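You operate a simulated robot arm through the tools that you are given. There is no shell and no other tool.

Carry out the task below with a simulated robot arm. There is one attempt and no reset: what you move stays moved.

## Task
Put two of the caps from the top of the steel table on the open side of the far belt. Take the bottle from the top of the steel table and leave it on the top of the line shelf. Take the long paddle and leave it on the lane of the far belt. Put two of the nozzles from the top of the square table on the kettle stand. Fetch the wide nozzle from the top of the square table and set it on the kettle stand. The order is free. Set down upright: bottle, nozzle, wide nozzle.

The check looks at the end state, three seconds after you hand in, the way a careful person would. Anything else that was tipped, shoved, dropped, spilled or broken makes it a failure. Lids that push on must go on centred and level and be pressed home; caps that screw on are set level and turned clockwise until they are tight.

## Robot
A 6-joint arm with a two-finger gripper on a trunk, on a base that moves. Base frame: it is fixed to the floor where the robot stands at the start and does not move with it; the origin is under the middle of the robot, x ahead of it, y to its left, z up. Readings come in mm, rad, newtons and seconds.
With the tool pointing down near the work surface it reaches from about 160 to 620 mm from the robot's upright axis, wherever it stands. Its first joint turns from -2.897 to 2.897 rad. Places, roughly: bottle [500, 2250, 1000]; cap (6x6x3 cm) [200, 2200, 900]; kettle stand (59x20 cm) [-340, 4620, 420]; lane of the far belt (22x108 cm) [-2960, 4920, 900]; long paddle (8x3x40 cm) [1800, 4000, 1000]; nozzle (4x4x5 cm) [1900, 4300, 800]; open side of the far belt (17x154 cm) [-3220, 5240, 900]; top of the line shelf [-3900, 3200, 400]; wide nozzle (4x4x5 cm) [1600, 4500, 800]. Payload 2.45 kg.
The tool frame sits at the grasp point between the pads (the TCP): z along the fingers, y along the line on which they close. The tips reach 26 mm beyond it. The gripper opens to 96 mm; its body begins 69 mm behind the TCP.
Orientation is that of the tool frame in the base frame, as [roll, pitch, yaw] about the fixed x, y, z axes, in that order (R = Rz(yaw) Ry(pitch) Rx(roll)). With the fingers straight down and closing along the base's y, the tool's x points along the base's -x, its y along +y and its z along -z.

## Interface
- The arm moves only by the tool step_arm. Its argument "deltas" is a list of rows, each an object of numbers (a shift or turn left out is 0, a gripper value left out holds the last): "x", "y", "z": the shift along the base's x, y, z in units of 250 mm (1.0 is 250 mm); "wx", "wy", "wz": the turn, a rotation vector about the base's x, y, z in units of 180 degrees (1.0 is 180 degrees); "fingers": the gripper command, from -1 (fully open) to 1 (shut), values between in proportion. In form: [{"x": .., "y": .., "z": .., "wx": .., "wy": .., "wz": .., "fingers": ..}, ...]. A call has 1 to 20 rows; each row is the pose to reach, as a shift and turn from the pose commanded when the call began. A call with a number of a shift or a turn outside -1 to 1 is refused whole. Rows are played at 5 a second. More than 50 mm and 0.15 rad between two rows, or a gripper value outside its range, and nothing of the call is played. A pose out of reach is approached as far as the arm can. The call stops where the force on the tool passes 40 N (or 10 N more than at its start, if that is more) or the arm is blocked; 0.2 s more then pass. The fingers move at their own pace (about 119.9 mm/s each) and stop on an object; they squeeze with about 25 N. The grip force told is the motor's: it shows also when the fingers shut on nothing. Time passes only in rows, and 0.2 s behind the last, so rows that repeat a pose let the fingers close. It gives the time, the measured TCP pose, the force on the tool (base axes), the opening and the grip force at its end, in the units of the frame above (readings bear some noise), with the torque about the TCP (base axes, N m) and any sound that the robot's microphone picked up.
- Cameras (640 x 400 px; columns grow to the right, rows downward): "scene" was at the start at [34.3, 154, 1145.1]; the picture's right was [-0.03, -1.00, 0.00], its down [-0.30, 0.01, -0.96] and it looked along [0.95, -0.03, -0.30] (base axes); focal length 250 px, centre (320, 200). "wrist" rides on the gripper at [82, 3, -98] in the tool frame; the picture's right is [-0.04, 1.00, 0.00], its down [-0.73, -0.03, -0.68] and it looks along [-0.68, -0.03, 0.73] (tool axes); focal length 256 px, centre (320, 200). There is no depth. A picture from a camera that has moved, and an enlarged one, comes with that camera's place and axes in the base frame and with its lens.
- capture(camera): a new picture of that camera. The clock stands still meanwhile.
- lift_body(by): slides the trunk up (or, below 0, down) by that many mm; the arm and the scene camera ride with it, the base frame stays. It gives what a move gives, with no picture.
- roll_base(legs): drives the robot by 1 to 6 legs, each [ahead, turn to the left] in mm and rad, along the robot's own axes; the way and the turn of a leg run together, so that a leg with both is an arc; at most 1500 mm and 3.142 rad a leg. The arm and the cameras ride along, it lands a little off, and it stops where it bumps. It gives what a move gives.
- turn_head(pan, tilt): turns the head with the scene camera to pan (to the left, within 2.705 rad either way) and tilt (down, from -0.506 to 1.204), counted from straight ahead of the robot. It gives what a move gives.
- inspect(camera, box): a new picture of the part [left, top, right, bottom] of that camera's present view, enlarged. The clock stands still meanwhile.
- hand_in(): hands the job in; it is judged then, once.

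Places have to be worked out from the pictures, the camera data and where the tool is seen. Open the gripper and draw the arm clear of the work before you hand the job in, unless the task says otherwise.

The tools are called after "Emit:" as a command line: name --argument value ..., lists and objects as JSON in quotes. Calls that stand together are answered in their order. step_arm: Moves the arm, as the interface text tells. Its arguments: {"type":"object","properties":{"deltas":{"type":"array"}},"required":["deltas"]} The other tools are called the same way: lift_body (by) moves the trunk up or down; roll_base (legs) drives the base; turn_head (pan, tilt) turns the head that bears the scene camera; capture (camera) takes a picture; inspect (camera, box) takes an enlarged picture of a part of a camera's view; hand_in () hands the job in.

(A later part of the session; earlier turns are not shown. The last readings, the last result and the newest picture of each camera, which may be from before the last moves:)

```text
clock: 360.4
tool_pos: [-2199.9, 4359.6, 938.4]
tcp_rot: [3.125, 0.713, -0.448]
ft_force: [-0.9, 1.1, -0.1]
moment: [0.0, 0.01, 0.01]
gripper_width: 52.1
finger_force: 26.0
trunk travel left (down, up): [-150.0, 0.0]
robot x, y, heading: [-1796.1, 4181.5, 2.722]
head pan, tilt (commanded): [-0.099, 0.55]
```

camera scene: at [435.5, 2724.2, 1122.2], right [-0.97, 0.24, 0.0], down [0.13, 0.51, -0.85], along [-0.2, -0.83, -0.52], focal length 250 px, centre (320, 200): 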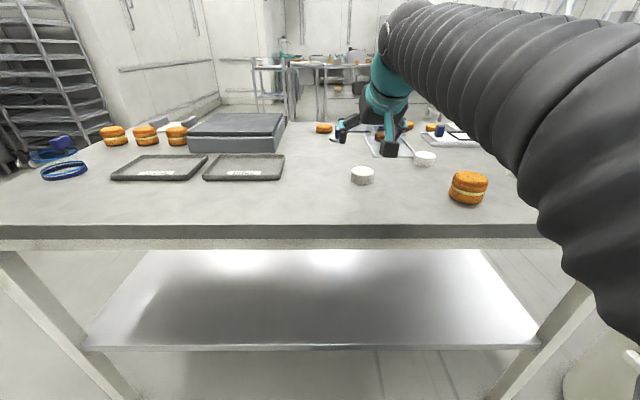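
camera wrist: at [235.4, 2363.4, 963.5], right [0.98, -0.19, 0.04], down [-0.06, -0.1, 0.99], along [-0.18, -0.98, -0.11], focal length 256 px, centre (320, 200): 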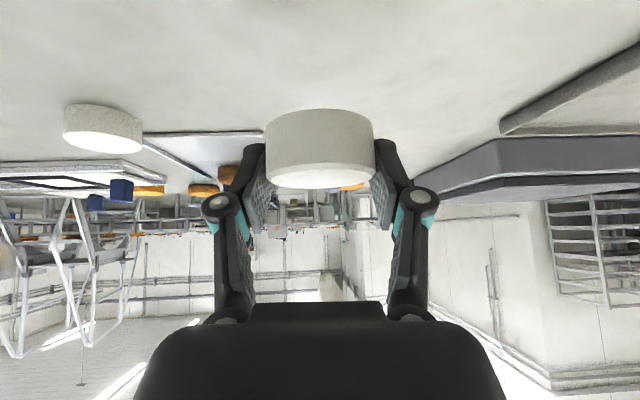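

Emit:
roll_base --legs '[[0, -0.83], [980, 0], [0, 1.017]]'

Emit:
turn_head --pan 0.0 --tilt 0.4

Emit:
capture --camera "scene"

Emit:
capture --camera "wrist"

```text
clock: 370.2
tool_pos: [-2504.4, 5227.0, 939.0]
tcp_rot: [3.125, 0.712, -0.303]
ft_force: [0.0, 0.0, -0.7]
moment: [-0.03, 0.01, 0.02]
gripper_width: 52.2
finger_force: 25.0
trunk travel left (down, up): [-150.0, 0.0]
robot x, y, heading: [-2077.6, 5110.3, 2.871]
head pan, tilt (commanded): [-0.099, 0.55]
```

```text
clock: 370.9
tool_pos: [-2503.2, 5226.8, 939.5]
tcp_rot: [3.127, 0.713, -0.302]
ft_force: [0.9, -0.8, -0.8]
moment: [-0.03, -0.01, 0.0]
gripper_width: 51.9
finger_force: 25.3
trunk travel left (down, up): [-150.0, 0.0]
robot x, y, heading: [-2078.4, 5108.8, 2.866]
head pan, tilt (commanded): [0.0, 0.4]
```

```text
taken
camera scene: at [-2153.1, 4966.5, 1135.9], right [0.27, 0.96, 0.0], down [0.38, -0.1, -0.92], along [-0.89, 0.25, -0.39], focal length 250 px, centre (320, 200)
```

scene: 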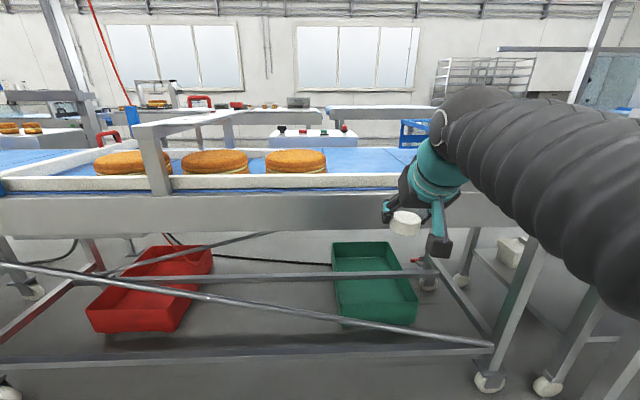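

```text
taken
camera wrist: at [-2385.0, 5188.2, 960.2], right [-0.32, -0.95, 0.04], down [-0.1, 0.07, 0.99], along [-0.94, 0.31, -0.11], focal length 256 px, centre (320, 200)
```

wrist: 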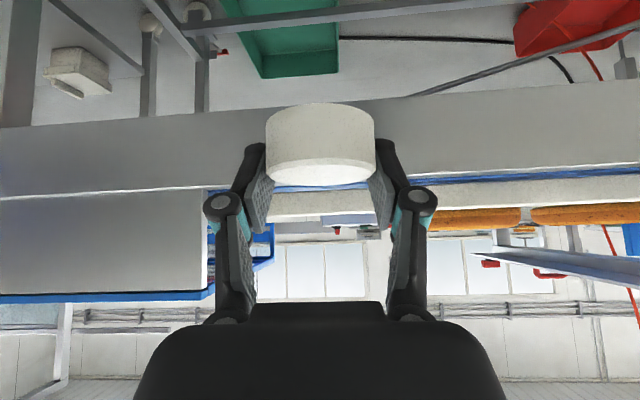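

Emit:
inspect --camera "scene" --box '[0, 90, 400, 240]'

Emit:
inspect --camera "scene" --box '[200, 110, 440, 210]'

```text
1.60 times, centred on (200, 165) of scene
camera zoom: at [-2153.1, 4966.5, 1135.9], right [0.27, 0.96, 0.0], down [0.38, -0.1, -0.92], along [-0.89, 0.25, -0.39], focal length 400 px, centre (512, 256)
```

zoom: 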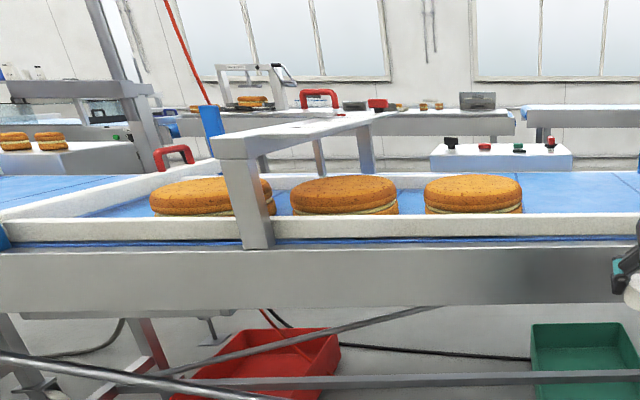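

```text
2.67 times, centred on (320, 160) of scene
camera zoom: at [-2153.1, 4966.5, 1135.9], right [0.27, 0.96, 0.0], down [0.38, -0.1, -0.92], along [-0.89, 0.25, -0.39], focal length 666 px, centre (320, 307)
```

zoom: 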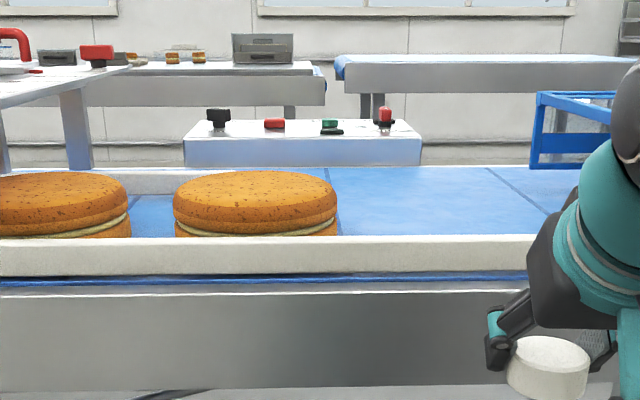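

The belt: near rail, lane with cakes, mid rail, then the open strip on the aisle side (n≈4345 mm along the belt normal, ~730 mm from a stance on this side). I raise the arm so the cap clears the rails, then move closer to test the reach.

Emit:
step_arm --deltas '[{"z": 0.12}, {"z": 0.24}, {"z": 0.32}, {"z": 0.32}]'

Emit:
capture --camera "wrist"

```text
clock: 371.9
tool_pos: [-2502.7, 5226.7, 1017.2]
tcp_rot: [3.124, 0.709, -0.302]
ft_force: [0.1, -0.2, -0.3]
moment: [-0.01, -0.01, 0.01]
gripper_width: 51.9
finger_force: 25.1
trunk travel left (down, up): [-150.0, 0.0]
robot x, y, heading: [-2080.3, 5109.7, 2.872]
head pan, tilt (commanded): [0.0, 0.4]
```

```text
taken
camera wrist: at [-2383.7, 5188.2, 1038.9], right [-0.32, -0.95, 0.04], down [-0.1, 0.07, 0.99], along [-0.94, 0.31, -0.11], focal length 256 px, centre (320, 200)
```

wrist: 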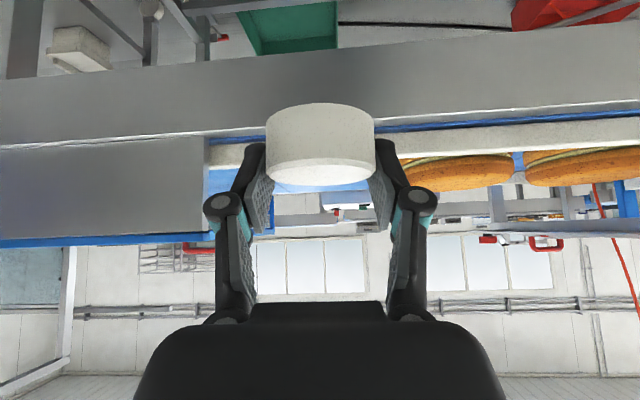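

The arm can lift to z≈1017 with this tilt. Now approach the belt at a spot right of the last cake.

Emit:
roll_base --legs '[[0, -0.03], [385, 0], [0, 0.06]]'

Emit:
turn_head --pan 0.0 --tilt 0.6

Emit:
capture --camera "scene"

Emit:
capture --camera "wrist"

```text
clock: 375.1
tool_pos: [-2867.7, 5334.8, 1017.0]
tcp_rot: [3.124, 0.711, -0.286]
ft_force: [0.1, -0.5, -1.1]
moment: [0.03, -0.02, 0.0]
gripper_width: 52.0
finger_force: 24.5
trunk travel left (down, up): [-150.0, 0.0]
robot x, y, heading: [-2443.6, 5226.8, 2.881]
head pan, tilt (commanded): [0.0, 0.4]
```

```text
clock: 375.8
tool_pos: [-2867.0, 5335.4, 1017.2]
tcp_rot: [3.124, 0.712, -0.284]
ft_force: [0.4, -0.8, -0.6]
moment: [-0.01, -0.01, 0.04]
gripper_width: 52.0
finger_force: 24.9
trunk travel left (down, up): [-150.0, 0.0]
robot x, y, heading: [-2446.1, 5227.6, 2.886]
head pan, tilt (commanded): [0.0, 0.6]
```

```text
taken
camera scene: at [-2509.8, 5080.2, 1117.8], right [0.25, 0.97, 0.0], down [0.55, -0.14, -0.83], along [-0.8, 0.21, -0.56], focal length 250 px, centre (320, 200)
```

scene: 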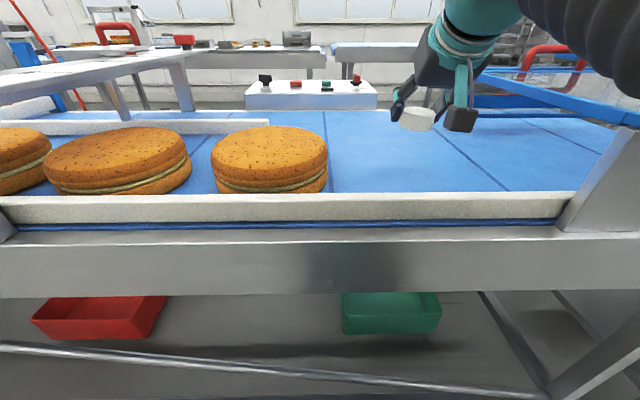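

```text
taken
camera wrist: at [-2748.2, 5299.1, 1038.7], right [-0.3, -0.95, 0.04], down [-0.1, 0.07, 0.99], along [-0.95, 0.29, -0.11], focal length 256 px, centre (320, 200)
```

wrist: 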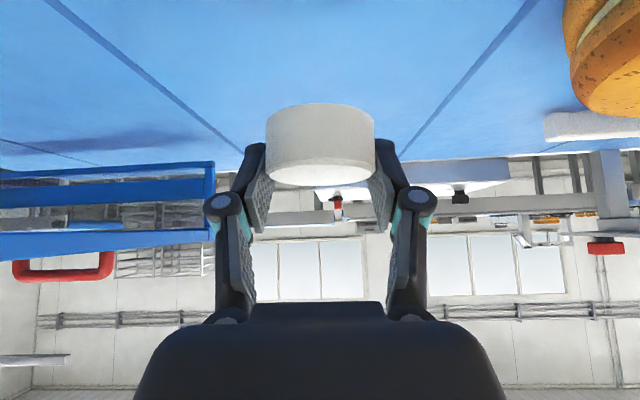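

From here the strip's centre is ~780 mm away (n≈4370 vs axis 3588). I test the reach by extending outward above the belt.

Emit:
step_arm --deltas '[{"x": -0.156, "y": 0.037, "z": -0.04}, {"x": -0.311, "y": 0.074, "z": -0.08}, {"x": -0.467, "y": 0.111, "z": -0.12}, {"x": -0.623, "y": 0.148, "z": -0.16}, {"x": -0.778, "y": 0.185, "z": -0.2}, {"x": -0.934, "y": 0.222, "z": -0.24}, {"x": -0.99, "y": 0.235, "z": -0.24}, {"x": -0.99, "y": 0.235, "z": -0.24}]'

Emit:
capture --camera "scene"

Emit:
capture --camera "wrist"

```text
clock: 377.6
tool_pos: [-3113.2, 5395.3, 956.7]
tcp_rot: [3.126, 0.711, -0.287]
ft_force: [-0.3, 0.3, 0.9]
moment: [0.04, -0.02, 0.02]
gripper_width: 51.8
finger_force: 25.2
trunk travel left (down, up): [-150.0, 0.0]
robot x, y, heading: [-2444.6, 5226.7, 2.884]
head pan, tilt (commanded): [0.0, 0.6]
```

```text
taken
camera scene: at [-2509.9, 5080.2, 1117.7], right [0.25, 0.97, 0.0], down [0.55, -0.14, -0.83], along [-0.8, 0.21, -0.56], focal length 250 px, centre (320, 200)
```

scene: 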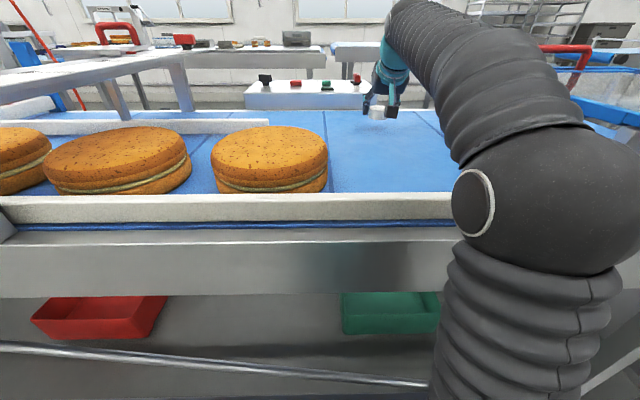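

```text
taken
camera wrist: at [-2994.3, 5358.7, 978.8], right [-0.3, -0.95, 0.04], down [-0.1, 0.07, 0.99], along [-0.95, 0.29, -0.11], focal length 256 px, centre (320, 200)
```

wrist: 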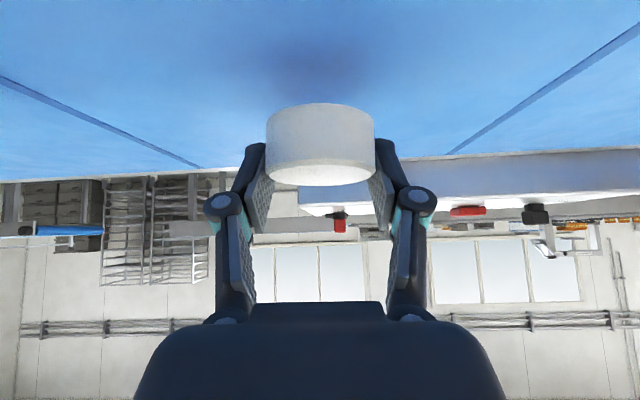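

Reach goes on to at least 690 mm. I continue outward 80 mm.

Emit:
step_arm --deltas '[{"x": -0.08, "y": 0.019, "z": -0.02}, {"x": -0.16, "y": 0.038, "z": -0.04}, {"x": -0.24, "y": 0.057, "z": -0.06}, {"x": -0.311, "y": 0.074, "z": -0.06}, {"x": -0.311, "y": 0.074, "z": -0.06}]'

Emit:
capture --camera "scene"

Emit:
capture --camera "wrist"

```text
clock: 378.8
tool_pos: [-3185.1, 5411.7, 954.9]
tcp_rot: [3.122, 0.726, -0.285]
ft_force: [-0.3, 0.1, -0.1]
moment: [-0.01, -0.07, 0.01]
gripper_width: 51.9
finger_force: 24.4
trunk travel left (down, up): [-150.0, 0.0]
robot x, y, heading: [-2443.9, 5225.3, 2.884]
head pan, tilt (commanded): [0.0, 0.6]
```

```text
taken
camera scene: at [-2500.5, 5077.7, 1120.2], right [0.25, 0.97, 0.0], down [0.54, -0.14, -0.83], along [-0.8, 0.21, -0.56], focal length 250 px, centre (320, 200)
```

scene: 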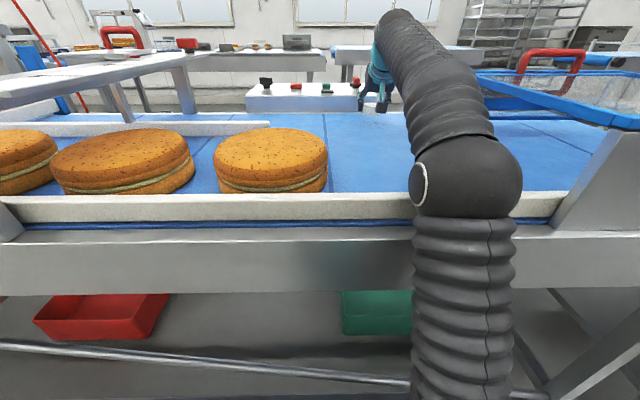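

```text
taken
camera wrist: at [-3064.9, 5375.0, 974.5], right [-0.3, -0.95, 0.04], down [-0.08, 0.07, 0.99], along [-0.95, 0.29, -0.1], focal length 256 px, centre (320, 200)
```

wrist: 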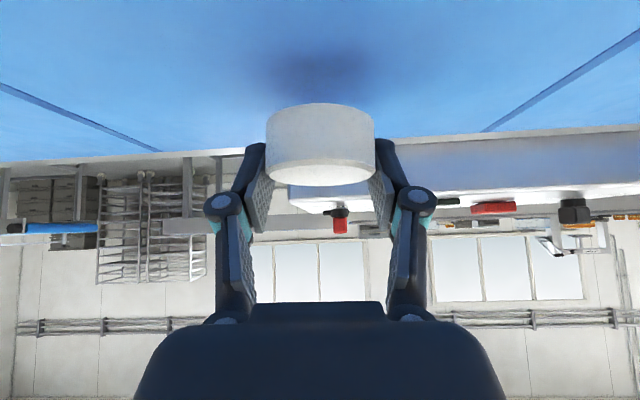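

The camera shifted ~10 mm: the robot is being pushed back, probably the arm's lower link leans on the belt edge. I retract at once.

Emit:
step_arm --deltas '[{"x": 0.08, "y": -0.019, "z": 0.02}, {"x": 0.16, "y": -0.038, "z": 0.04}, {"x": 0.311, "y": -0.074, "z": 0.06}, {"x": 0.311, "y": -0.074, "z": 0.06}]'

Emit:
capture --camera "scene"

Emit:
turn_head --pan -0.3 --tilt 1.0

Emit:
capture --camera "scene"

```text
clock: 379.8
tool_pos: [-3113.7, 5394.3, 956.6]
tcp_rot: [3.124, 0.712, -0.286]
ft_force: [0.8, 0.6, -0.5]
moment: [0.0, -0.03, 0.02]
gripper_width: 51.6
finger_force: 25.3
trunk travel left (down, up): [-150.0, 0.0]
robot x, y, heading: [-2443.7, 5224.1, 2.887]
head pan, tilt (commanded): [0.0, 0.6]
```

```text
taken
camera scene: at [-2509.9, 5080.2, 1117.6], right [0.25, 0.97, 0.0], down [0.55, -0.14, -0.83], along [-0.8, 0.21, -0.56], focal length 250 px, centre (320, 200)
```

scene: 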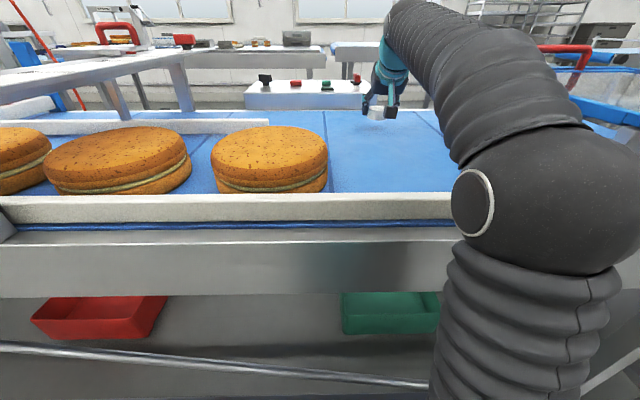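

```text
clock: 380.7
tool_pos: [-3114.2, 5394.1, 956.0]
tcp_rot: [3.124, 0.712, -0.286]
ft_force: [0.7, -0.3, 0.5]
moment: [0.01, 0.02, -0.02]
gripper_width: 51.7
finger_force: 24.8
trunk travel left (down, up): [-150.0, 0.0]
robot x, y, heading: [-2440.9, 5224.7, 2.882]
head pan, tilt (commanded): [-0.3, 1.0]
```

```text
taken
camera scene: at [-2483.6, 5094.6, 1085.7], right [0.53, 0.85, 0.0], down [0.71, -0.44, -0.54], along [-0.46, 0.29, -0.84], focal length 250 px, centre (320, 200)
```

scene: 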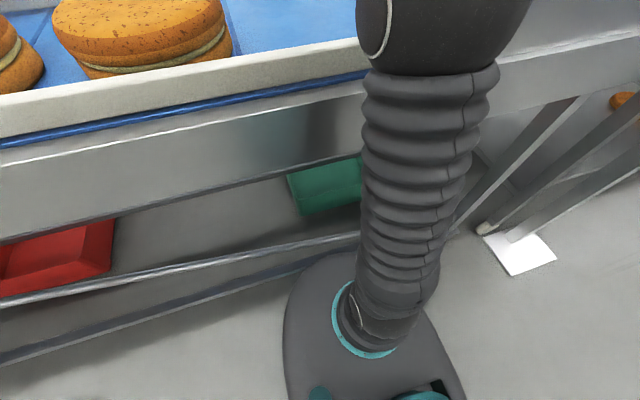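

Retracted; belt and cakes look unchanged. The contact came only at ~760 mm reach. I'll move the base 25 mm closer and instead increase the tool tilt to ~60° (wrist stays back), letting the cap down with its near edge first.

Emit:
roll_base --legs '[[25, 0]]'

Emit:
turn_head --pan 0.0 --tilt 0.6

Emit:
capture --camera "scene"

Emit:
inspect --camera "scene" --box '[0, 80, 460, 220]'

```text
clock: 381.5
tool_pos: [-3137.2, 5400.7, 956.8]
tcp_rot: [3.125, 0.712, -0.287]
ft_force: [0.0, 0.1, -0.4]
moment: [-0.01, -0.04, -0.01]
gripper_width: 51.5
finger_force: 25.1
trunk travel left (down, up): [-150.0, 0.0]
robot x, y, heading: [-2467.3, 5232.2, 2.883]
head pan, tilt (commanded): [-0.3, 1.0]
```

```text
clock: 382.4
tool_pos: [-3138.4, 5401.3, 956.2]
tcp_rot: [3.125, 0.712, -0.287]
ft_force: [-0.3, -0.6, -0.2]
moment: [0.02, -0.01, 0.01]
gripper_width: 51.5
finger_force: 24.8
trunk travel left (down, up): [-150.0, 0.0]
robot x, y, heading: [-2465.2, 5231.9, 2.887]
head pan, tilt (commanded): [0.0, 0.6]
```

```text
taken
camera scene: at [-2533.9, 5086.5, 1117.6], right [0.25, 0.97, 0.0], down [0.55, -0.14, -0.82], along [-0.8, 0.21, -0.57], focal length 250 px, centre (320, 200)
```

scene: 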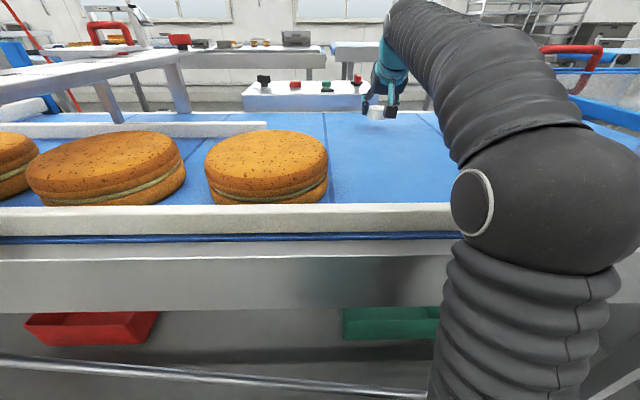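

```text
1.39 times, centred on (230, 150) of scene
camera zoom: at [-2533.9, 5086.5, 1117.6], right [0.25, 0.97, 0.0], down [0.55, -0.14, -0.82], along [-0.8, 0.21, -0.57], focal length 347 px, centre (445, 270)
```

zoom: 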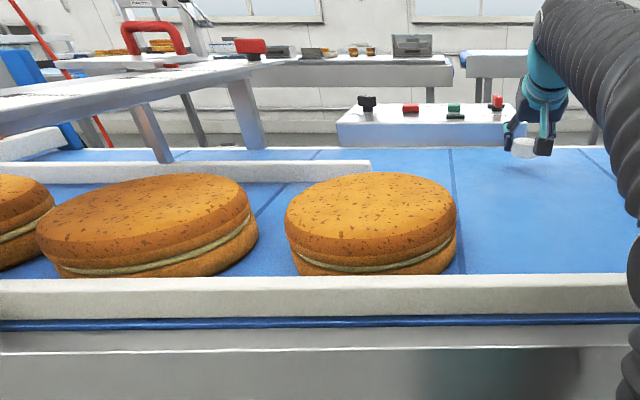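

The strip spans n≈4260–4445, so the target centre is n≈4340. I rotate the tool 20° further outward while moving to TCP n≈4320, z≈940.

Emit:
step_arm --deltas '[{"x": -0.0185, "y": 0.0045, "z": -0.016, "wx": 0.0079, "wy": 0.0267}, {"x": -0.037, "y": 0.009, "z": -0.032, "wx": 0.0157, "wy": 0.0533}, {"x": -0.0555, "y": 0.0135, "z": -0.048, "wx": 0.0236, "wy": 0.08}, {"x": -0.074, "y": 0.018, "z": -0.064, "wx": 0.0314, "wy": 0.1066}, {"x": -0.074, "y": 0.018, "z": -0.064, "wx": 0.0314, "wy": 0.1066}]'

Emit:
capture --camera "scene"

Emit:
capture --camera "wrist"

```text
clock: 383.6
tool_pos: [-3157.3, 5404.4, 941.9]
tcp_rot: [3.124, 1.063, -0.285]
ft_force: [0.7, -0.2, 3.9]
moment: [-0.18, -0.57, 0.0]
gripper_width: 51.8
finger_force: 25.1
trunk travel left (down, up): [-150.0, 0.0]
robot x, y, heading: [-2467.3, 5235.4, 2.886]
head pan, tilt (commanded): [0.0, 0.6]
```

```text
taken
camera scene: at [-2533.7, 5086.4, 1117.8], right [0.25, 0.97, 0.0], down [0.55, -0.14, -0.83], along [-0.8, 0.21, -0.56], focal length 250 px, centre (320, 200)
```

scene: 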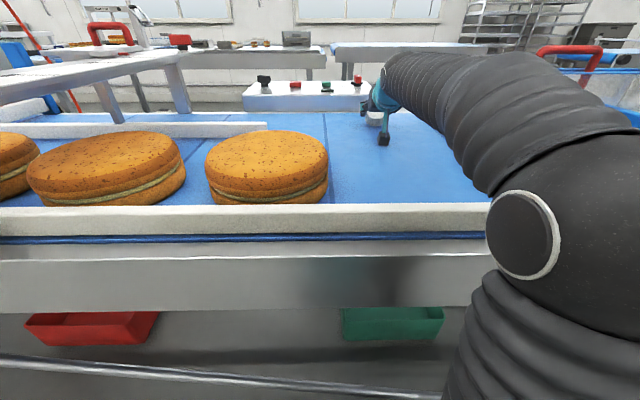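

```text
taken
camera wrist: at [-3038.4, 5368.3, 918.7], right [-0.28, -0.96, 0.04], down [0.24, -0.03, 0.97], along [-0.93, 0.29, 0.24], focal length 256 px, centre (320, 200)
```

wrist: 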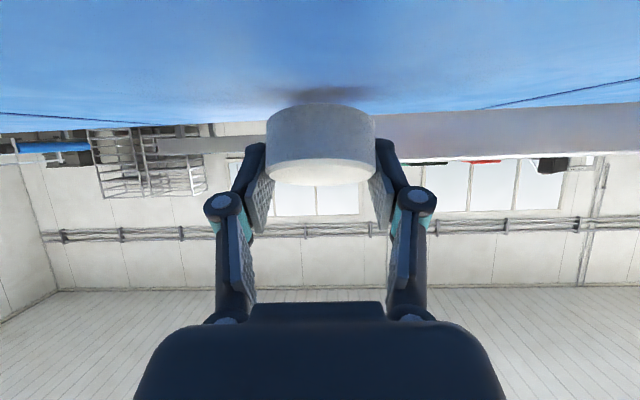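

The wrist camera housing just touches the belt at this tilt. I reduce the tilt to ~50°, which lifts the housing clear, then lower the cap.

Emit:
step_arm --deltas '[{"z": 0.02, "wx": -0.0057, "wy": -0.0194}, {"z": 0.02, "wx": -0.0114, "wy": -0.0387}, {"z": 0.01, "wx": -0.0171, "wy": -0.0581}, {"z": -0.01, "wx": -0.0171, "wy": -0.0581}, {"z": -0.01, "wx": -0.0171, "wy": -0.0581}]'

Emit:
capture --camera "wrist"

Emit:
inspect --camera "scene" --box '[320, 60, 460, 160]'

```text
clock: 384.8
tool_pos: [-3156.7, 5404.3, 937.9]
tcp_rot: [3.124, 0.869, -0.286]
ft_force: [0.5, 0.1, -1.2]
moment: [0.0, -0.04, -0.01]
gripper_width: 51.4
finger_force: 24.6
trunk travel left (down, up): [-150.0, 0.0]
robot x, y, heading: [-2467.2, 5234.2, 2.883]
head pan, tilt (commanded): [0.0, 0.6]
```

```text
taken
camera wrist: at [-3036.2, 5367.8, 939.2], right [-0.29, -0.96, 0.04], down [0.06, 0.03, 1.0], along [-0.95, 0.29, 0.04], focal length 256 px, centre (320, 200)
```

wrist: 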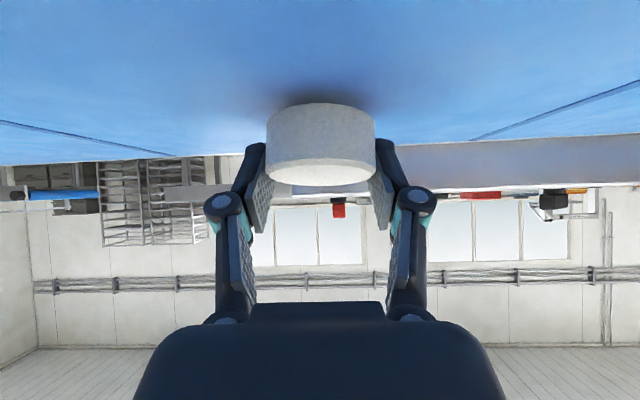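

```text
4.00 times, centred on (390, 110) of scene
camera zoom: at [-2534.0, 5086.5, 1117.7], right [0.25, 0.97, 0.0], down [0.55, -0.14, -0.83], along [-0.8, 0.21, -0.56], focal length 999 px, centre (40, 560)
```

zoom: 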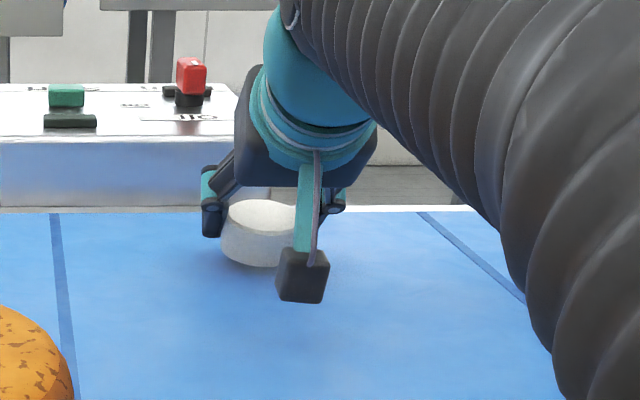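

Cap hovers over the strip. Lower gently until contact.

Emit:
step_arm --deltas '[{"z": -0.01}, {"z": -0.02}, {"z": -0.02}]'

Emit:
step_arm --deltas '[{"z": -0.008}, {"z": -0.014}, {"z": -0.014}]'

Emit:
capture --camera "wrist"

```text
clock: 385.6
tool_pos: [-3155.2, 5405.7, 934.6]
tcp_rot: [3.124, 0.871, -0.286]
ft_force: [0.1, 0.7, -0.5]
moment: [-0.02, 0.01, -0.02]
gripper_width: 51.6
finger_force: 24.8
trunk travel left (down, up): [-150.0, 0.0]
robot x, y, heading: [-2465.4, 5234.4, 2.892]
head pan, tilt (commanded): [0.0, 0.6]
```

```text
clock: 386.4
tool_pos: [-3155.4, 5404.7, 931.1]
tcp_rot: [3.124, 0.874, -0.287]
ft_force: [-3.1, 1.0, 13.9]
moment: [0.0, -0.3, -0.01]
gripper_width: 51.4
finger_force: 25.3
trunk travel left (down, up): [-150.0, 0.0]
robot x, y, heading: [-2472.5, 5233.0, 2.883]
head pan, tilt (commanded): [0.0, 0.6]
```

```text
taken
camera wrist: at [-3035.2, 5368.3, 932.9], right [-0.29, -0.96, 0.04], down [0.06, 0.03, 1.0], along [-0.95, 0.29, 0.05], focal length 256 px, centre (320, 200)
```

wrist: 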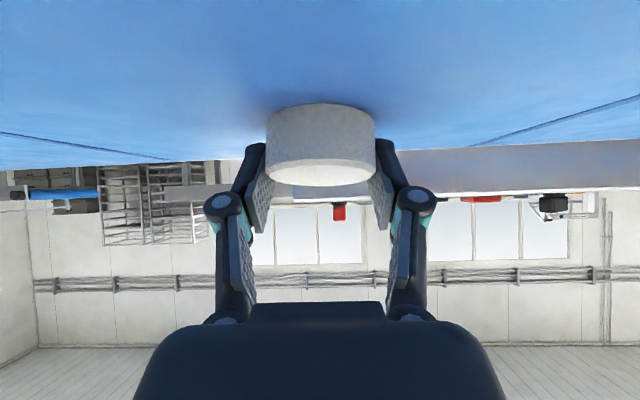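

Contact at z≈931. Relieve slightly and open the gripper.

Emit:
step_arm --deltas '[{"z": 0.005}, {"z": 0.005, "fingers": -0.05}, {"z": 0.005, "fingers": -0.15}, {"z": 0.005, "fingers": -0.4}, {"z": 0.005, "fingers": -1}, {"z": 0.005, "fingers": -1}]'

Emit:
capture --camera "wrist"

Emit:
inspect --camera "scene" --box '[320, 60, 460, 160]'

```text
clock: 387.8
tool_pos: [-3157.5, 5405.6, 930.1]
tcp_rot: [3.125, 0.871, -0.287]
ft_force: [0.6, -0.4, -0.8]
moment: [-0.03, 0.02, -0.02]
gripper_width: 96.0
finger_force: 0.1
trunk travel left (down, up): [-150.0, 0.0]
robot x, y, heading: [-2468.4, 5232.7, 2.883]
head pan, tilt (commanded): [0.0, 0.6]
```

```text
taken
camera wrist: at [-3035.6, 5368.7, 932.0], right [-0.29, -0.96, 0.04], down [0.06, 0.03, 1.0], along [-0.95, 0.29, 0.04], focal length 256 px, centre (320, 200)
```

wrist: 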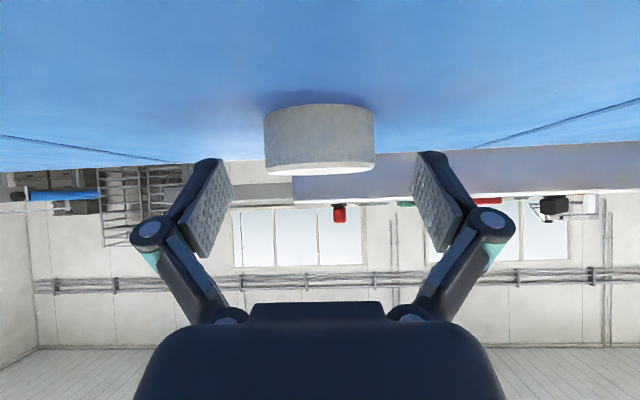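

```text
4.00 times, centred on (390, 110) of scene
camera zoom: at [-2533.9, 5086.5, 1117.7], right [0.25, 0.97, 0.0], down [0.55, -0.14, -0.83], along [-0.8, 0.21, -0.56], focal length 999 px, centre (40, 560)
```

zoom: 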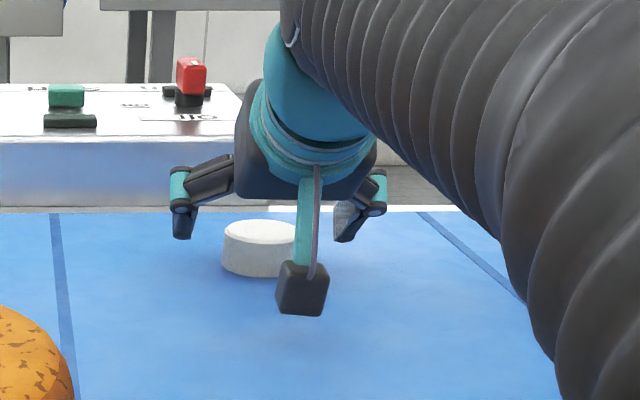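

The cap lies flat on the open strip. I retreat: straight up, then back over the belt.

Emit:
step_arm --deltas '[{"z": 0.12}, {"z": 0.24}, {"x": 0.1, "y": -0.025, "z": 0.3}, {"x": 0.26, "y": -0.063, "z": 0.32}, {"x": 0.42, "y": -0.1, "z": 0.34}, {"x": 0.58, "y": -0.14, "z": 0.34}, {"x": 0.74, "y": -0.178, "z": 0.34}, {"x": 0.9, "y": -0.216, "z": 0.34}, {"x": 0.98, "y": -0.235, "z": 0.34}]'

Emit:
capture --camera "scene"

```text
clock: 389.8
tool_pos: [-2913.4, 5346.8, 1015.1]
tcp_rot: [3.123, 0.869, -0.285]
ft_force: [-1.0, 0.2, -0.8]
moment: [0.01, -0.02, 0.0]
gripper_width: 95.9
finger_force: 0.0
trunk travel left (down, up): [-150.0, 0.0]
robot x, y, heading: [-2467.1, 5230.5, 2.881]
head pan, tilt (commanded): [0.0, 0.6]
```

```text
taken
camera scene: at [-2534.2, 5086.5, 1117.7], right [0.25, 0.97, 0.0], down [0.55, -0.14, -0.82], along [-0.8, 0.21, -0.57], focal length 250 px, centre (320, 200)
```

scene: 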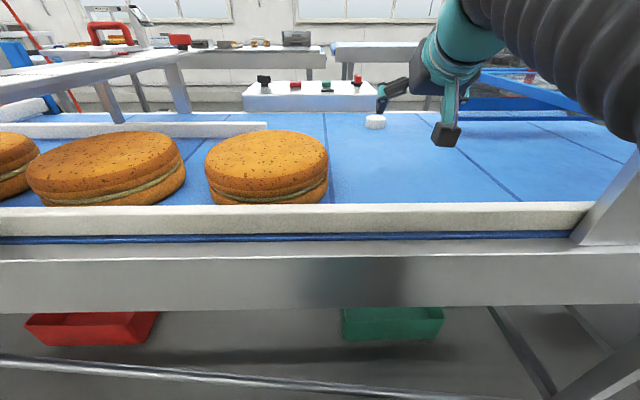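

I zoom in to verify the cap's position relative to the mid rail line and belt edge.

Emit:
inspect --camera "scene" --box '[180, 95, 420, 215]'

Emit:
capture --camera "wrist"

```text
2.67 times, centred on (300, 155) of scene
camera zoom: at [-2534.2, 5086.5, 1117.7], right [0.25, 0.97, 0.0], down [0.55, -0.14, -0.82], along [-0.8, 0.21, -0.57], focal length 666 px, centre (373, 320)
```

zoom: 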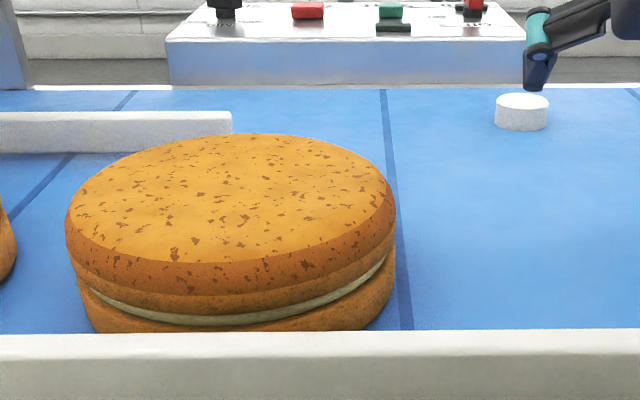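

```text
taken
camera wrist: at [-2791.7, 5309.8, 1016.4], right [-0.29, -0.96, 0.04], down [0.05, 0.03, 1.0], along [-0.95, 0.29, 0.04], focal length 256 px, centre (320, 200)
```

wrist: 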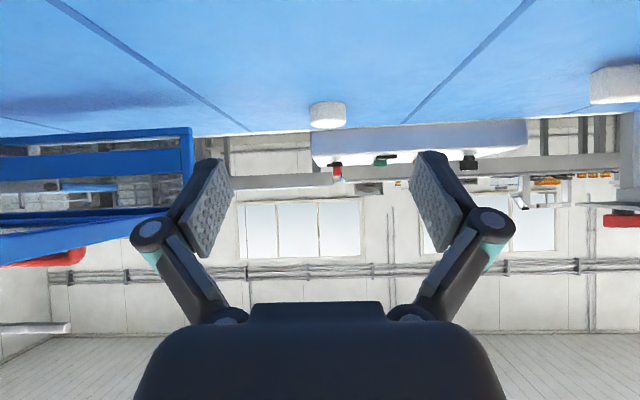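

The cap spans n≈4291–4351, within the strip (≈4255–4448). Cap 1 done. Now back to the steel table for another cap (the one at ≈(-160,2320)).

Emit:
roll_base --legs '[[-450, 0], [0, 2.06], [900, 0]]'

```text
clock: 401.7
tool_pos: [-1728.1, 3786.5, 1014.2]
tcp_rot: [3.125, 0.869, 1.768]
ft_force: [0.0, -0.4, 0.1]
moment: [0.02, -0.03, 0.02]
gripper_width: 96.2
finger_force: 0.0
trunk travel left (down, up): [-150.0, 0.0]
robot x, y, heading: [-1832.3, 4238.0, -1.342]
head pan, tilt (commanded): [0.0, 0.6]
```

Emit:
roll_base --legs '[[0, 0.688], [1200, 0]]'

```text
clock: 409.6
tool_pos: [-495.7, 3282.8, 1015.5]
tcp_rot: [3.124, 0.87, 2.507]
ft_force: [-0.1, 0.8, -0.3]
moment: [0.0, -0.01, -0.02]
gripper_width: 96.0
finger_force: 0.0
trunk travel left (down, up): [-150.0, 0.0]
robot x, y, heading: [-871.9, 3544.7, -0.605]
head pan, tilt (commanded): [0.0, 0.6]
```

Emit:
roll_base --legs '[[0, -0.078], [1150, 0], [0, -1.1]]'

Emit:
turn_head --pan -0.35 --tilt 0.6

Emit:
capture --camera "scene"

Emit:
capture --camera "wrist"

```text
clock: 418.6
tool_pos: [-69.1, 2371.9, 1015.8]
tcp_rot: [3.123, 0.87, 1.351]
ft_force: [1.0, -0.6, 0.4]
moment: [0.02, 0.01, 0.01]
gripper_width: 96.0
finger_force: 0.0
trunk travel left (down, up): [-150.0, 0.0]
robot x, y, heading: [15.5, 2823.4, -1.759]
head pan, tilt (commanded): [0.0, 0.6]
```

```text
clock: 419.5
tool_pos: [-68.9, 2371.9, 1014.9]
tcp_rot: [3.124, 0.871, 1.351]
ft_force: [-0.3, -0.3, 0.1]
moment: [-0.01, -0.01, -0.06]
gripper_width: 95.9
finger_force: 0.1
trunk travel left (down, up): [-150.0, 0.0]
robot x, y, heading: [16.7, 2823.2, -1.76]
head pan, tilt (commanded): [-0.351, 0.6]
```

```text
taken
camera scene: at [137.8, 2776.3, 1117.7], right [-0.86, 0.51, 0.0], down [0.29, 0.48, -0.83], along [-0.42, -0.71, -0.56], focal length 250 px, centre (320, 200)
```

scene: 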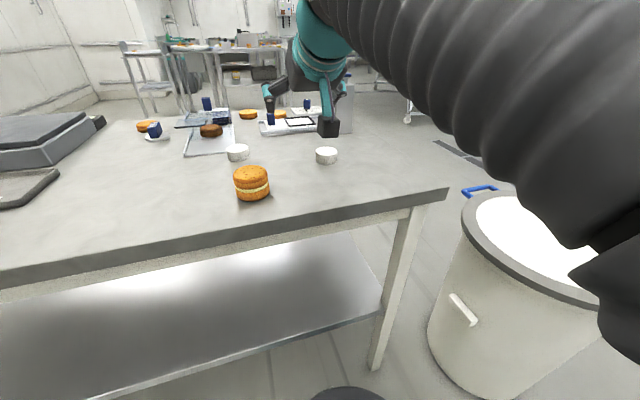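

```text
taken
camera wrist: at [-40.3, 2496.4, 1016.7], right [0.97, -0.23, 0.04], down [-0.03, 0.05, 1.0], along [-0.23, -0.97, 0.05], focal length 256 px, centre (320, 200)
```

wrist: 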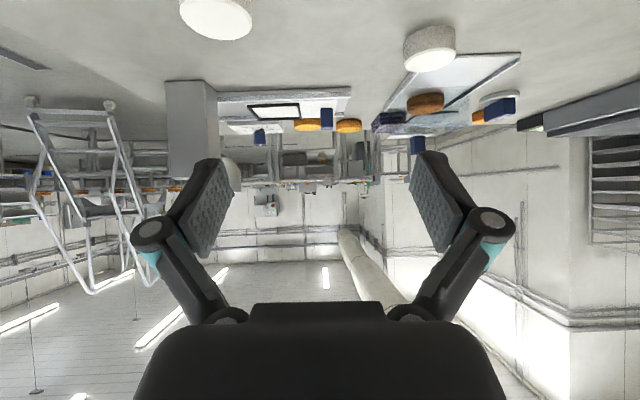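

Cap C is at ≈(-160,2307). I move above it with the tool at ~45° tilt aligned radially.

Emit:
step_arm --deltas '[{"x": -0.088, "y": -0.055, "z": -0.04, "wx": 0.0065, "wy": -0.0015, "wz": -0.009}, {"x": -0.176, "y": -0.11, "z": -0.1, "wx": 0.013, "wy": -0.003, "wz": -0.018}, {"x": -0.264, "y": -0.165, "z": -0.16, "wx": 0.0195, "wy": -0.0045, "wz": -0.027}, {"x": -0.352, "y": -0.22, "z": -0.22, "wx": 0.026, "wy": -0.006, "wz": -0.035}, {"x": -0.352, "y": -0.22, "z": -0.3, "wx": 0.026, "wy": -0.006, "wz": -0.035}, {"x": -0.352, "y": -0.22, "z": -0.3, "wx": 0.026, "wy": -0.006, "wz": -0.035}]'

Emit:
capture --camera "wrist"

Emit:
inspect --camera "wrist" --box '[200, 0, 440, 180]'

```text
clock: 420.9
tool_pos: [-154.3, 2315.4, 940.0]
tcp_rot: [3.129, 0.788, 1.245]
ft_force: [-0.4, -0.4, -0.2]
moment: [0.02, -0.03, -0.02]
gripper_width: 96.1
finger_force: 0.0
trunk travel left (down, up): [-150.0, 0.0]
robot x, y, heading: [17.5, 2822.3, -1.759]
head pan, tilt (commanded): [-0.351, 0.6]
```

```text
taken
camera wrist: at [-113.0, 2436.6, 951.5], right [0.94, -0.34, 0.04], down [-0.05, -0.02, 1.0], along [-0.34, -0.94, -0.04], focal length 256 px, centre (320, 200)
```

wrist: 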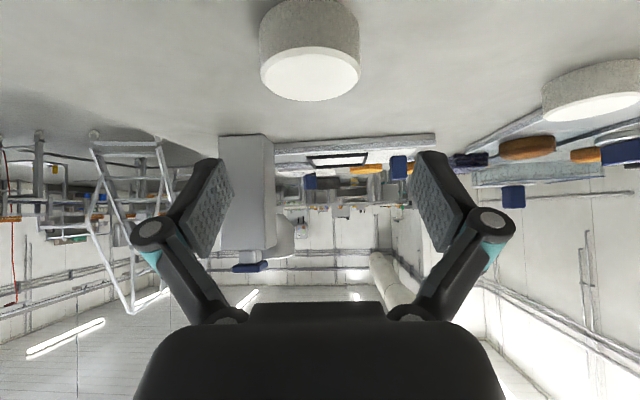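

```text
2.22 times, centred on (320, 90) of wrist
camera zoom: at [-113.0, 2436.6, 951.5], right [0.94, -0.34, 0.04], down [-0.05, -0.02, 1.0], along [-0.34, -0.94, -0.04], focal length 569 px, centre (320, 444)
```

zoom: 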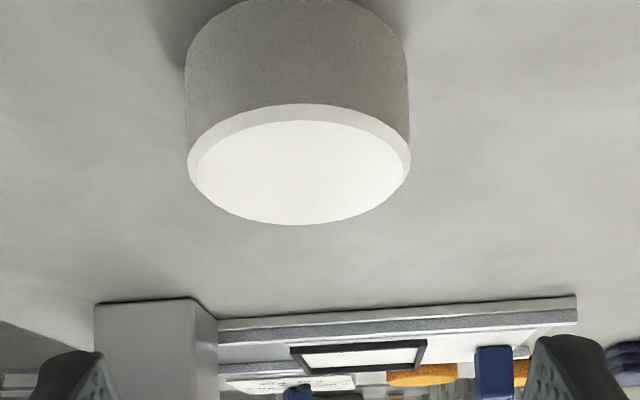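

Cap centre ≈(-162,2309), top z≈877. I shift 5 mm laterally and descend to z≈886, then close.

Emit:
step_arm --deltas '[{"x": -0.02, "y": 0.007, "z": -0.07}, {"x": -0.02, "y": 0.007, "z": -0.14}, {"x": -0.02, "y": 0.007, "z": -0.19}, {"x": -0.02, "y": 0.007, "z": -0.216}, {"x": -0.02, "y": 0.007, "z": -0.216}]'

Emit:
capture --camera "wrist"

```text
clock: 422.1
tool_pos: [-161.4, 2317.7, 887.3]
tcp_rot: [3.131, 0.787, 1.245]
ft_force: [-0.7, 0.8, 0.0]
moment: [0.0, 0.0, 0.01]
gripper_width: 96.0
finger_force: 0.1
trunk travel left (down, up): [-150.0, 0.0]
robot x, y, heading: [12.4, 2823.8, -1.759]
head pan, tilt (commanded): [-0.351, 0.6]
```

```text
taken
camera wrist: at [-119.7, 2438.4, 897.9], right [0.94, -0.34, 0.04], down [-0.05, -0.02, 1.0], along [-0.34, -0.94, -0.04], focal length 256 px, centre (320, 200)
```

wrist: 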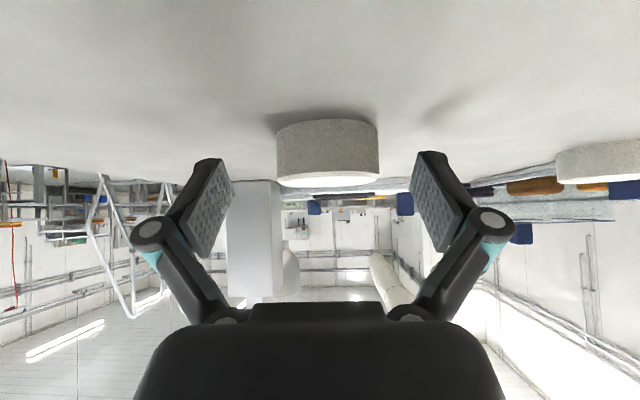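

Emit:
step_arm --deltas '[{"x": 0.012, "y": -0.006, "z": -0.002}, {"x": 0.012, "y": -0.006, "z": -0.002, "fingers": 0.2}, {"x": 0.012, "y": -0.006, "z": -0.002, "fingers": 1}, {"x": 0.012, "y": -0.006, "z": -0.002, "fingers": 1}, {"x": 0.012, "y": -0.006, "z": -0.002, "fingers": 1}]'

Emit:
step_arm --deltas '[{"z": 0.03}, {"z": 0.1}, {"z": 0.2}, {"z": 0.2}]'

Emit:
capture --camera "wrist"

Emit:
capture --camera "scene"

```text
clock: 423.3
tool_pos: [-157.4, 2318.3, 886.9]
tcp_rot: [3.129, 0.786, 1.244]
ft_force: [-0.5, -0.4, 2.0]
moment: [-0.02, -0.05, 0.0]
gripper_width: 53.4
finger_force: 24.9
trunk travel left (down, up): [-150.0, 0.0]
robot x, y, heading: [15.6, 2823.3, -1.763]
head pan, tilt (commanded): [-0.351, 0.6]
```

```text
clock: 424.3
tool_pos: [-158.3, 2316.9, 935.5]
tcp_rot: [3.128, 0.783, 1.244]
ft_force: [0.1, 0.2, -0.1]
moment: [-0.02, 0.03, 0.0]
gripper_width: 53.5
finger_force: 25.1
trunk travel left (down, up): [-150.0, 0.0]
robot x, y, heading: [18.9, 2822.5, -1.764]
head pan, tilt (commanded): [-0.351, 0.6]
```

```text
taken
camera wrist: at [-116.8, 2437.6, 948.6], right [0.94, -0.34, 0.04], down [-0.05, -0.02, 1.0], along [-0.34, -0.94, -0.04], focal length 256 px, centre (320, 200)
```

wrist: 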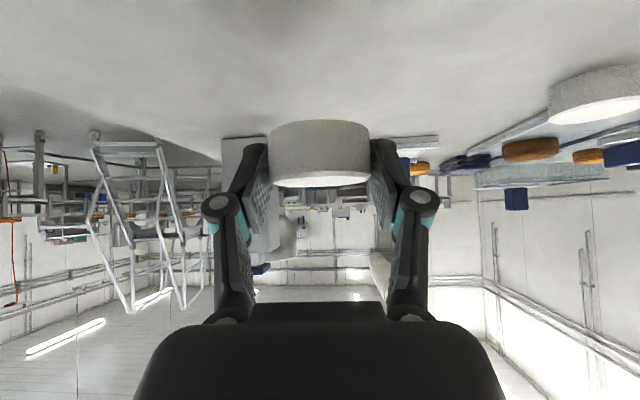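

```text
taken
camera scene: at [137.7, 2776.3, 1117.7], right [-0.86, 0.51, 0.0], down [0.29, 0.48, -0.83], along [-0.42, -0.71, -0.56], focal length 250 px, centre (320, 200)
```

scene: 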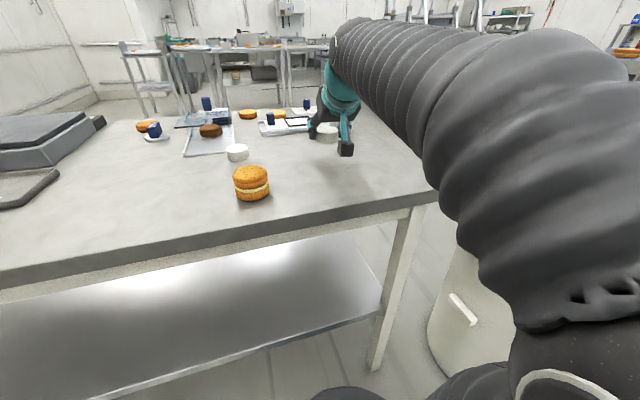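

Cap 2 is held (53.5 mm). I retract and raise it, back off and drive to the far belt again.

Emit:
step_arm --deltas '[{"x": 0.03, "y": 0.09, "z": 0.08}, {"x": 0.06, "y": 0.18, "z": 0.16}, {"x": 0.1, "y": 0.3, "z": 0.24}, {"x": 0.13, "y": 0.38, "z": 0.3}, {"x": 0.13, "y": 0.38, "z": 0.3}]'

Emit:
roll_base --legs '[[-430, 0], [0, -1.85], [1100, 0], [1050, 0]]'

```text
clock: 425.5
tool_pos: [-126.9, 2413.9, 1011.3]
tcp_rot: [3.13, 0.788, 1.245]
ft_force: [0.3, 0.1, -0.7]
moment: [0.0, 0.0, 0.02]
gripper_width: 53.5
finger_force: 24.9
trunk travel left (down, up): [-150.0, 0.0]
robot x, y, heading: [16.9, 2819.0, -1.761]
head pan, tilt (commanded): [-0.351, 0.6]
```

```text
clock: 442.9
tool_pos: [-2208.5, 4442.6, 1010.8]
tcp_rot: [3.129, 0.786, -0.582]
ft_force: [0.2, 0.0, -0.3]
moment: [-0.02, -0.01, 0.01]
gripper_width: 52.1
finger_force: 24.7
trunk travel left (down, up): [-150.0, 0.0]
robot x, y, heading: [-1846.7, 4200.9, 2.688]
head pan, tilt (commanded): [-0.351, 0.6]
```

Emit:
roll_base --legs '[[0, -0.81], [840, 0], [0, 1.02]]'

Emit:
capture --camera "wrist"

```text
clock: 451.9
tool_pos: [-2529.2, 5147.3, 1010.5]
tcp_rot: [3.128, 0.786, -0.384]
ft_force: [-0.5, 0.4, 0.0]
moment: [0.0, 0.01, 0.01]
gripper_width: 51.7
finger_force: 24.9
trunk travel left (down, up): [-150.0, 0.0]
robot x, y, heading: [-2125.9, 4980.2, 2.893]
head pan, tilt (commanded): [-0.351, 0.6]
```

```text
taken
camera wrist: at [-2411.6, 5097.0, 1022.4], right [-0.39, -0.92, 0.04], down [-0.02, 0.05, 1.0], along [-0.92, 0.39, -0.04], focal length 256 px, centre (320, 200)
```

wrist: 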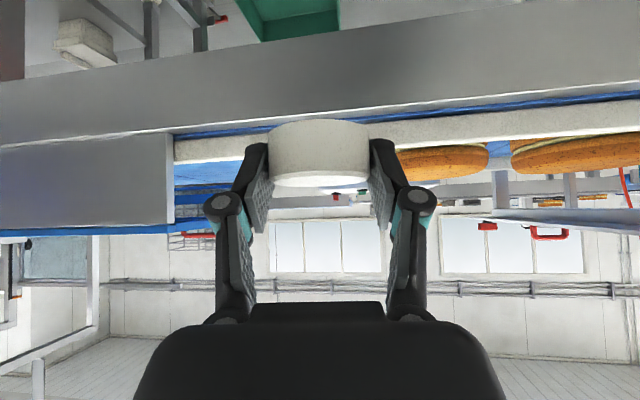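

Emit:
roll_base --legs '[[0, -0.1], [388, 0], [0, 0.1]]'

Emit:
turn_head --pan 0.0 --tilt 0.6

Emit:
capture --camera "scene"

```text
clock: 455.4
tool_pos: [-2896.9, 5293.4, 1010.7]
tcp_rot: [3.13, 0.788, -0.402]
ft_force: [0.1, 0.3, 0.5]
moment: [-0.02, 0.02, 0.01]
gripper_width: 51.6
finger_force: 25.2
trunk travel left (down, up): [-150.0, 0.0]
robot x, y, heading: [-2499.7, 5115.9, 2.879]
head pan, tilt (commanded): [-0.351, 0.6]
```

```text
clock: 456.2
tool_pos: [-2897.0, 5294.2, 1011.0]
tcp_rot: [3.13, 0.787, -0.403]
ft_force: [0.4, 0.0, -0.3]
moment: [0.0, 0.02, 0.03]
gripper_width: 51.5
finger_force: 25.0
trunk travel left (down, up): [-150.0, 0.0]
robot x, y, heading: [-2498.9, 5120.7, 2.872]
head pan, tilt (commanded): [0.0, 0.6]
```

```text
taken
camera scene: at [-2567.2, 4973.8, 1117.7], right [0.27, 0.96, 0.0], down [0.54, -0.15, -0.83], along [-0.8, 0.22, -0.56], focal length 250 px, centre (320, 200)
```

scene: 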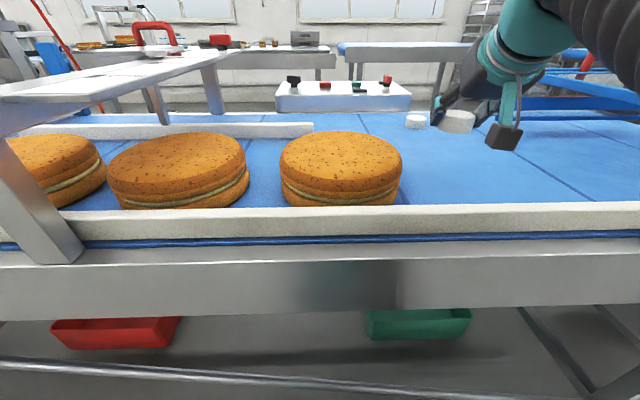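

The first cap is visible at its place. I swing and extend outward for the second one, ~130 mm to the left of the first.

Emit:
step_arm --deltas '[{"x": -0.15, "y": -0.01, "wz": 0.0085}, {"x": -0.3, "y": -0.02, "wz": 0.017}, {"x": -0.45, "y": -0.03, "wz": 0.0255}, {"x": -0.6, "y": -0.04, "wz": 0.034}, {"x": -0.75, "y": -0.05, "z": -0.05, "wz": 0.0425}, {"x": -0.9, "y": -0.058, "z": -0.12, "wz": 0.051}, {"x": -0.9, "y": -0.058, "z": -0.12, "wz": 0.051}]'

Emit:
capture --camera "wrist"

Emit:
capture --camera "scene"

```text
clock: 457.8
tool_pos: [-3122.2, 5278.4, 979.1]
tcp_rot: [3.127, 0.785, -0.242]
ft_force: [-0.9, -0.6, -0.1]
moment: [0.02, 0.04, 0.01]
gripper_width: 51.7
finger_force: 24.8
trunk travel left (down, up): [-150.0, 0.0]
robot x, y, heading: [-2499.2, 5119.0, 2.876]
head pan, tilt (commanded): [0.0, 0.6]
```

```text
taken
camera wrist: at [-3000.0, 5245.7, 991.2], right [-0.26, -0.97, 0.04], down [-0.03, 0.05, 1.0], along [-0.97, 0.26, -0.04], focal length 256 px, centre (320, 200)
```

wrist: 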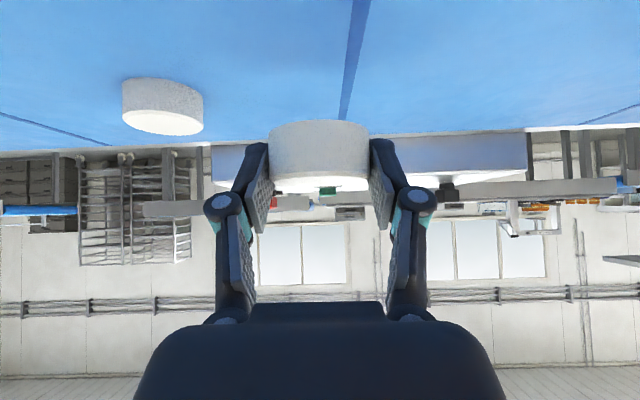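

```text
taken
camera scene: at [-2567.2, 4973.8, 1117.7], right [0.26, 0.96, 0.0], down [0.54, -0.15, -0.83], along [-0.8, 0.22, -0.56], focal length 250 px, centre (320, 200)
```

scene: 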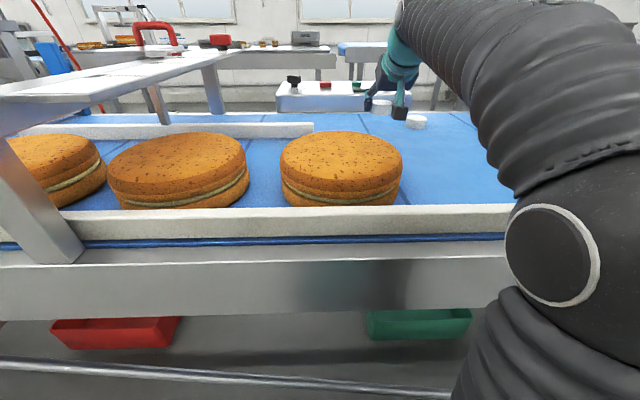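

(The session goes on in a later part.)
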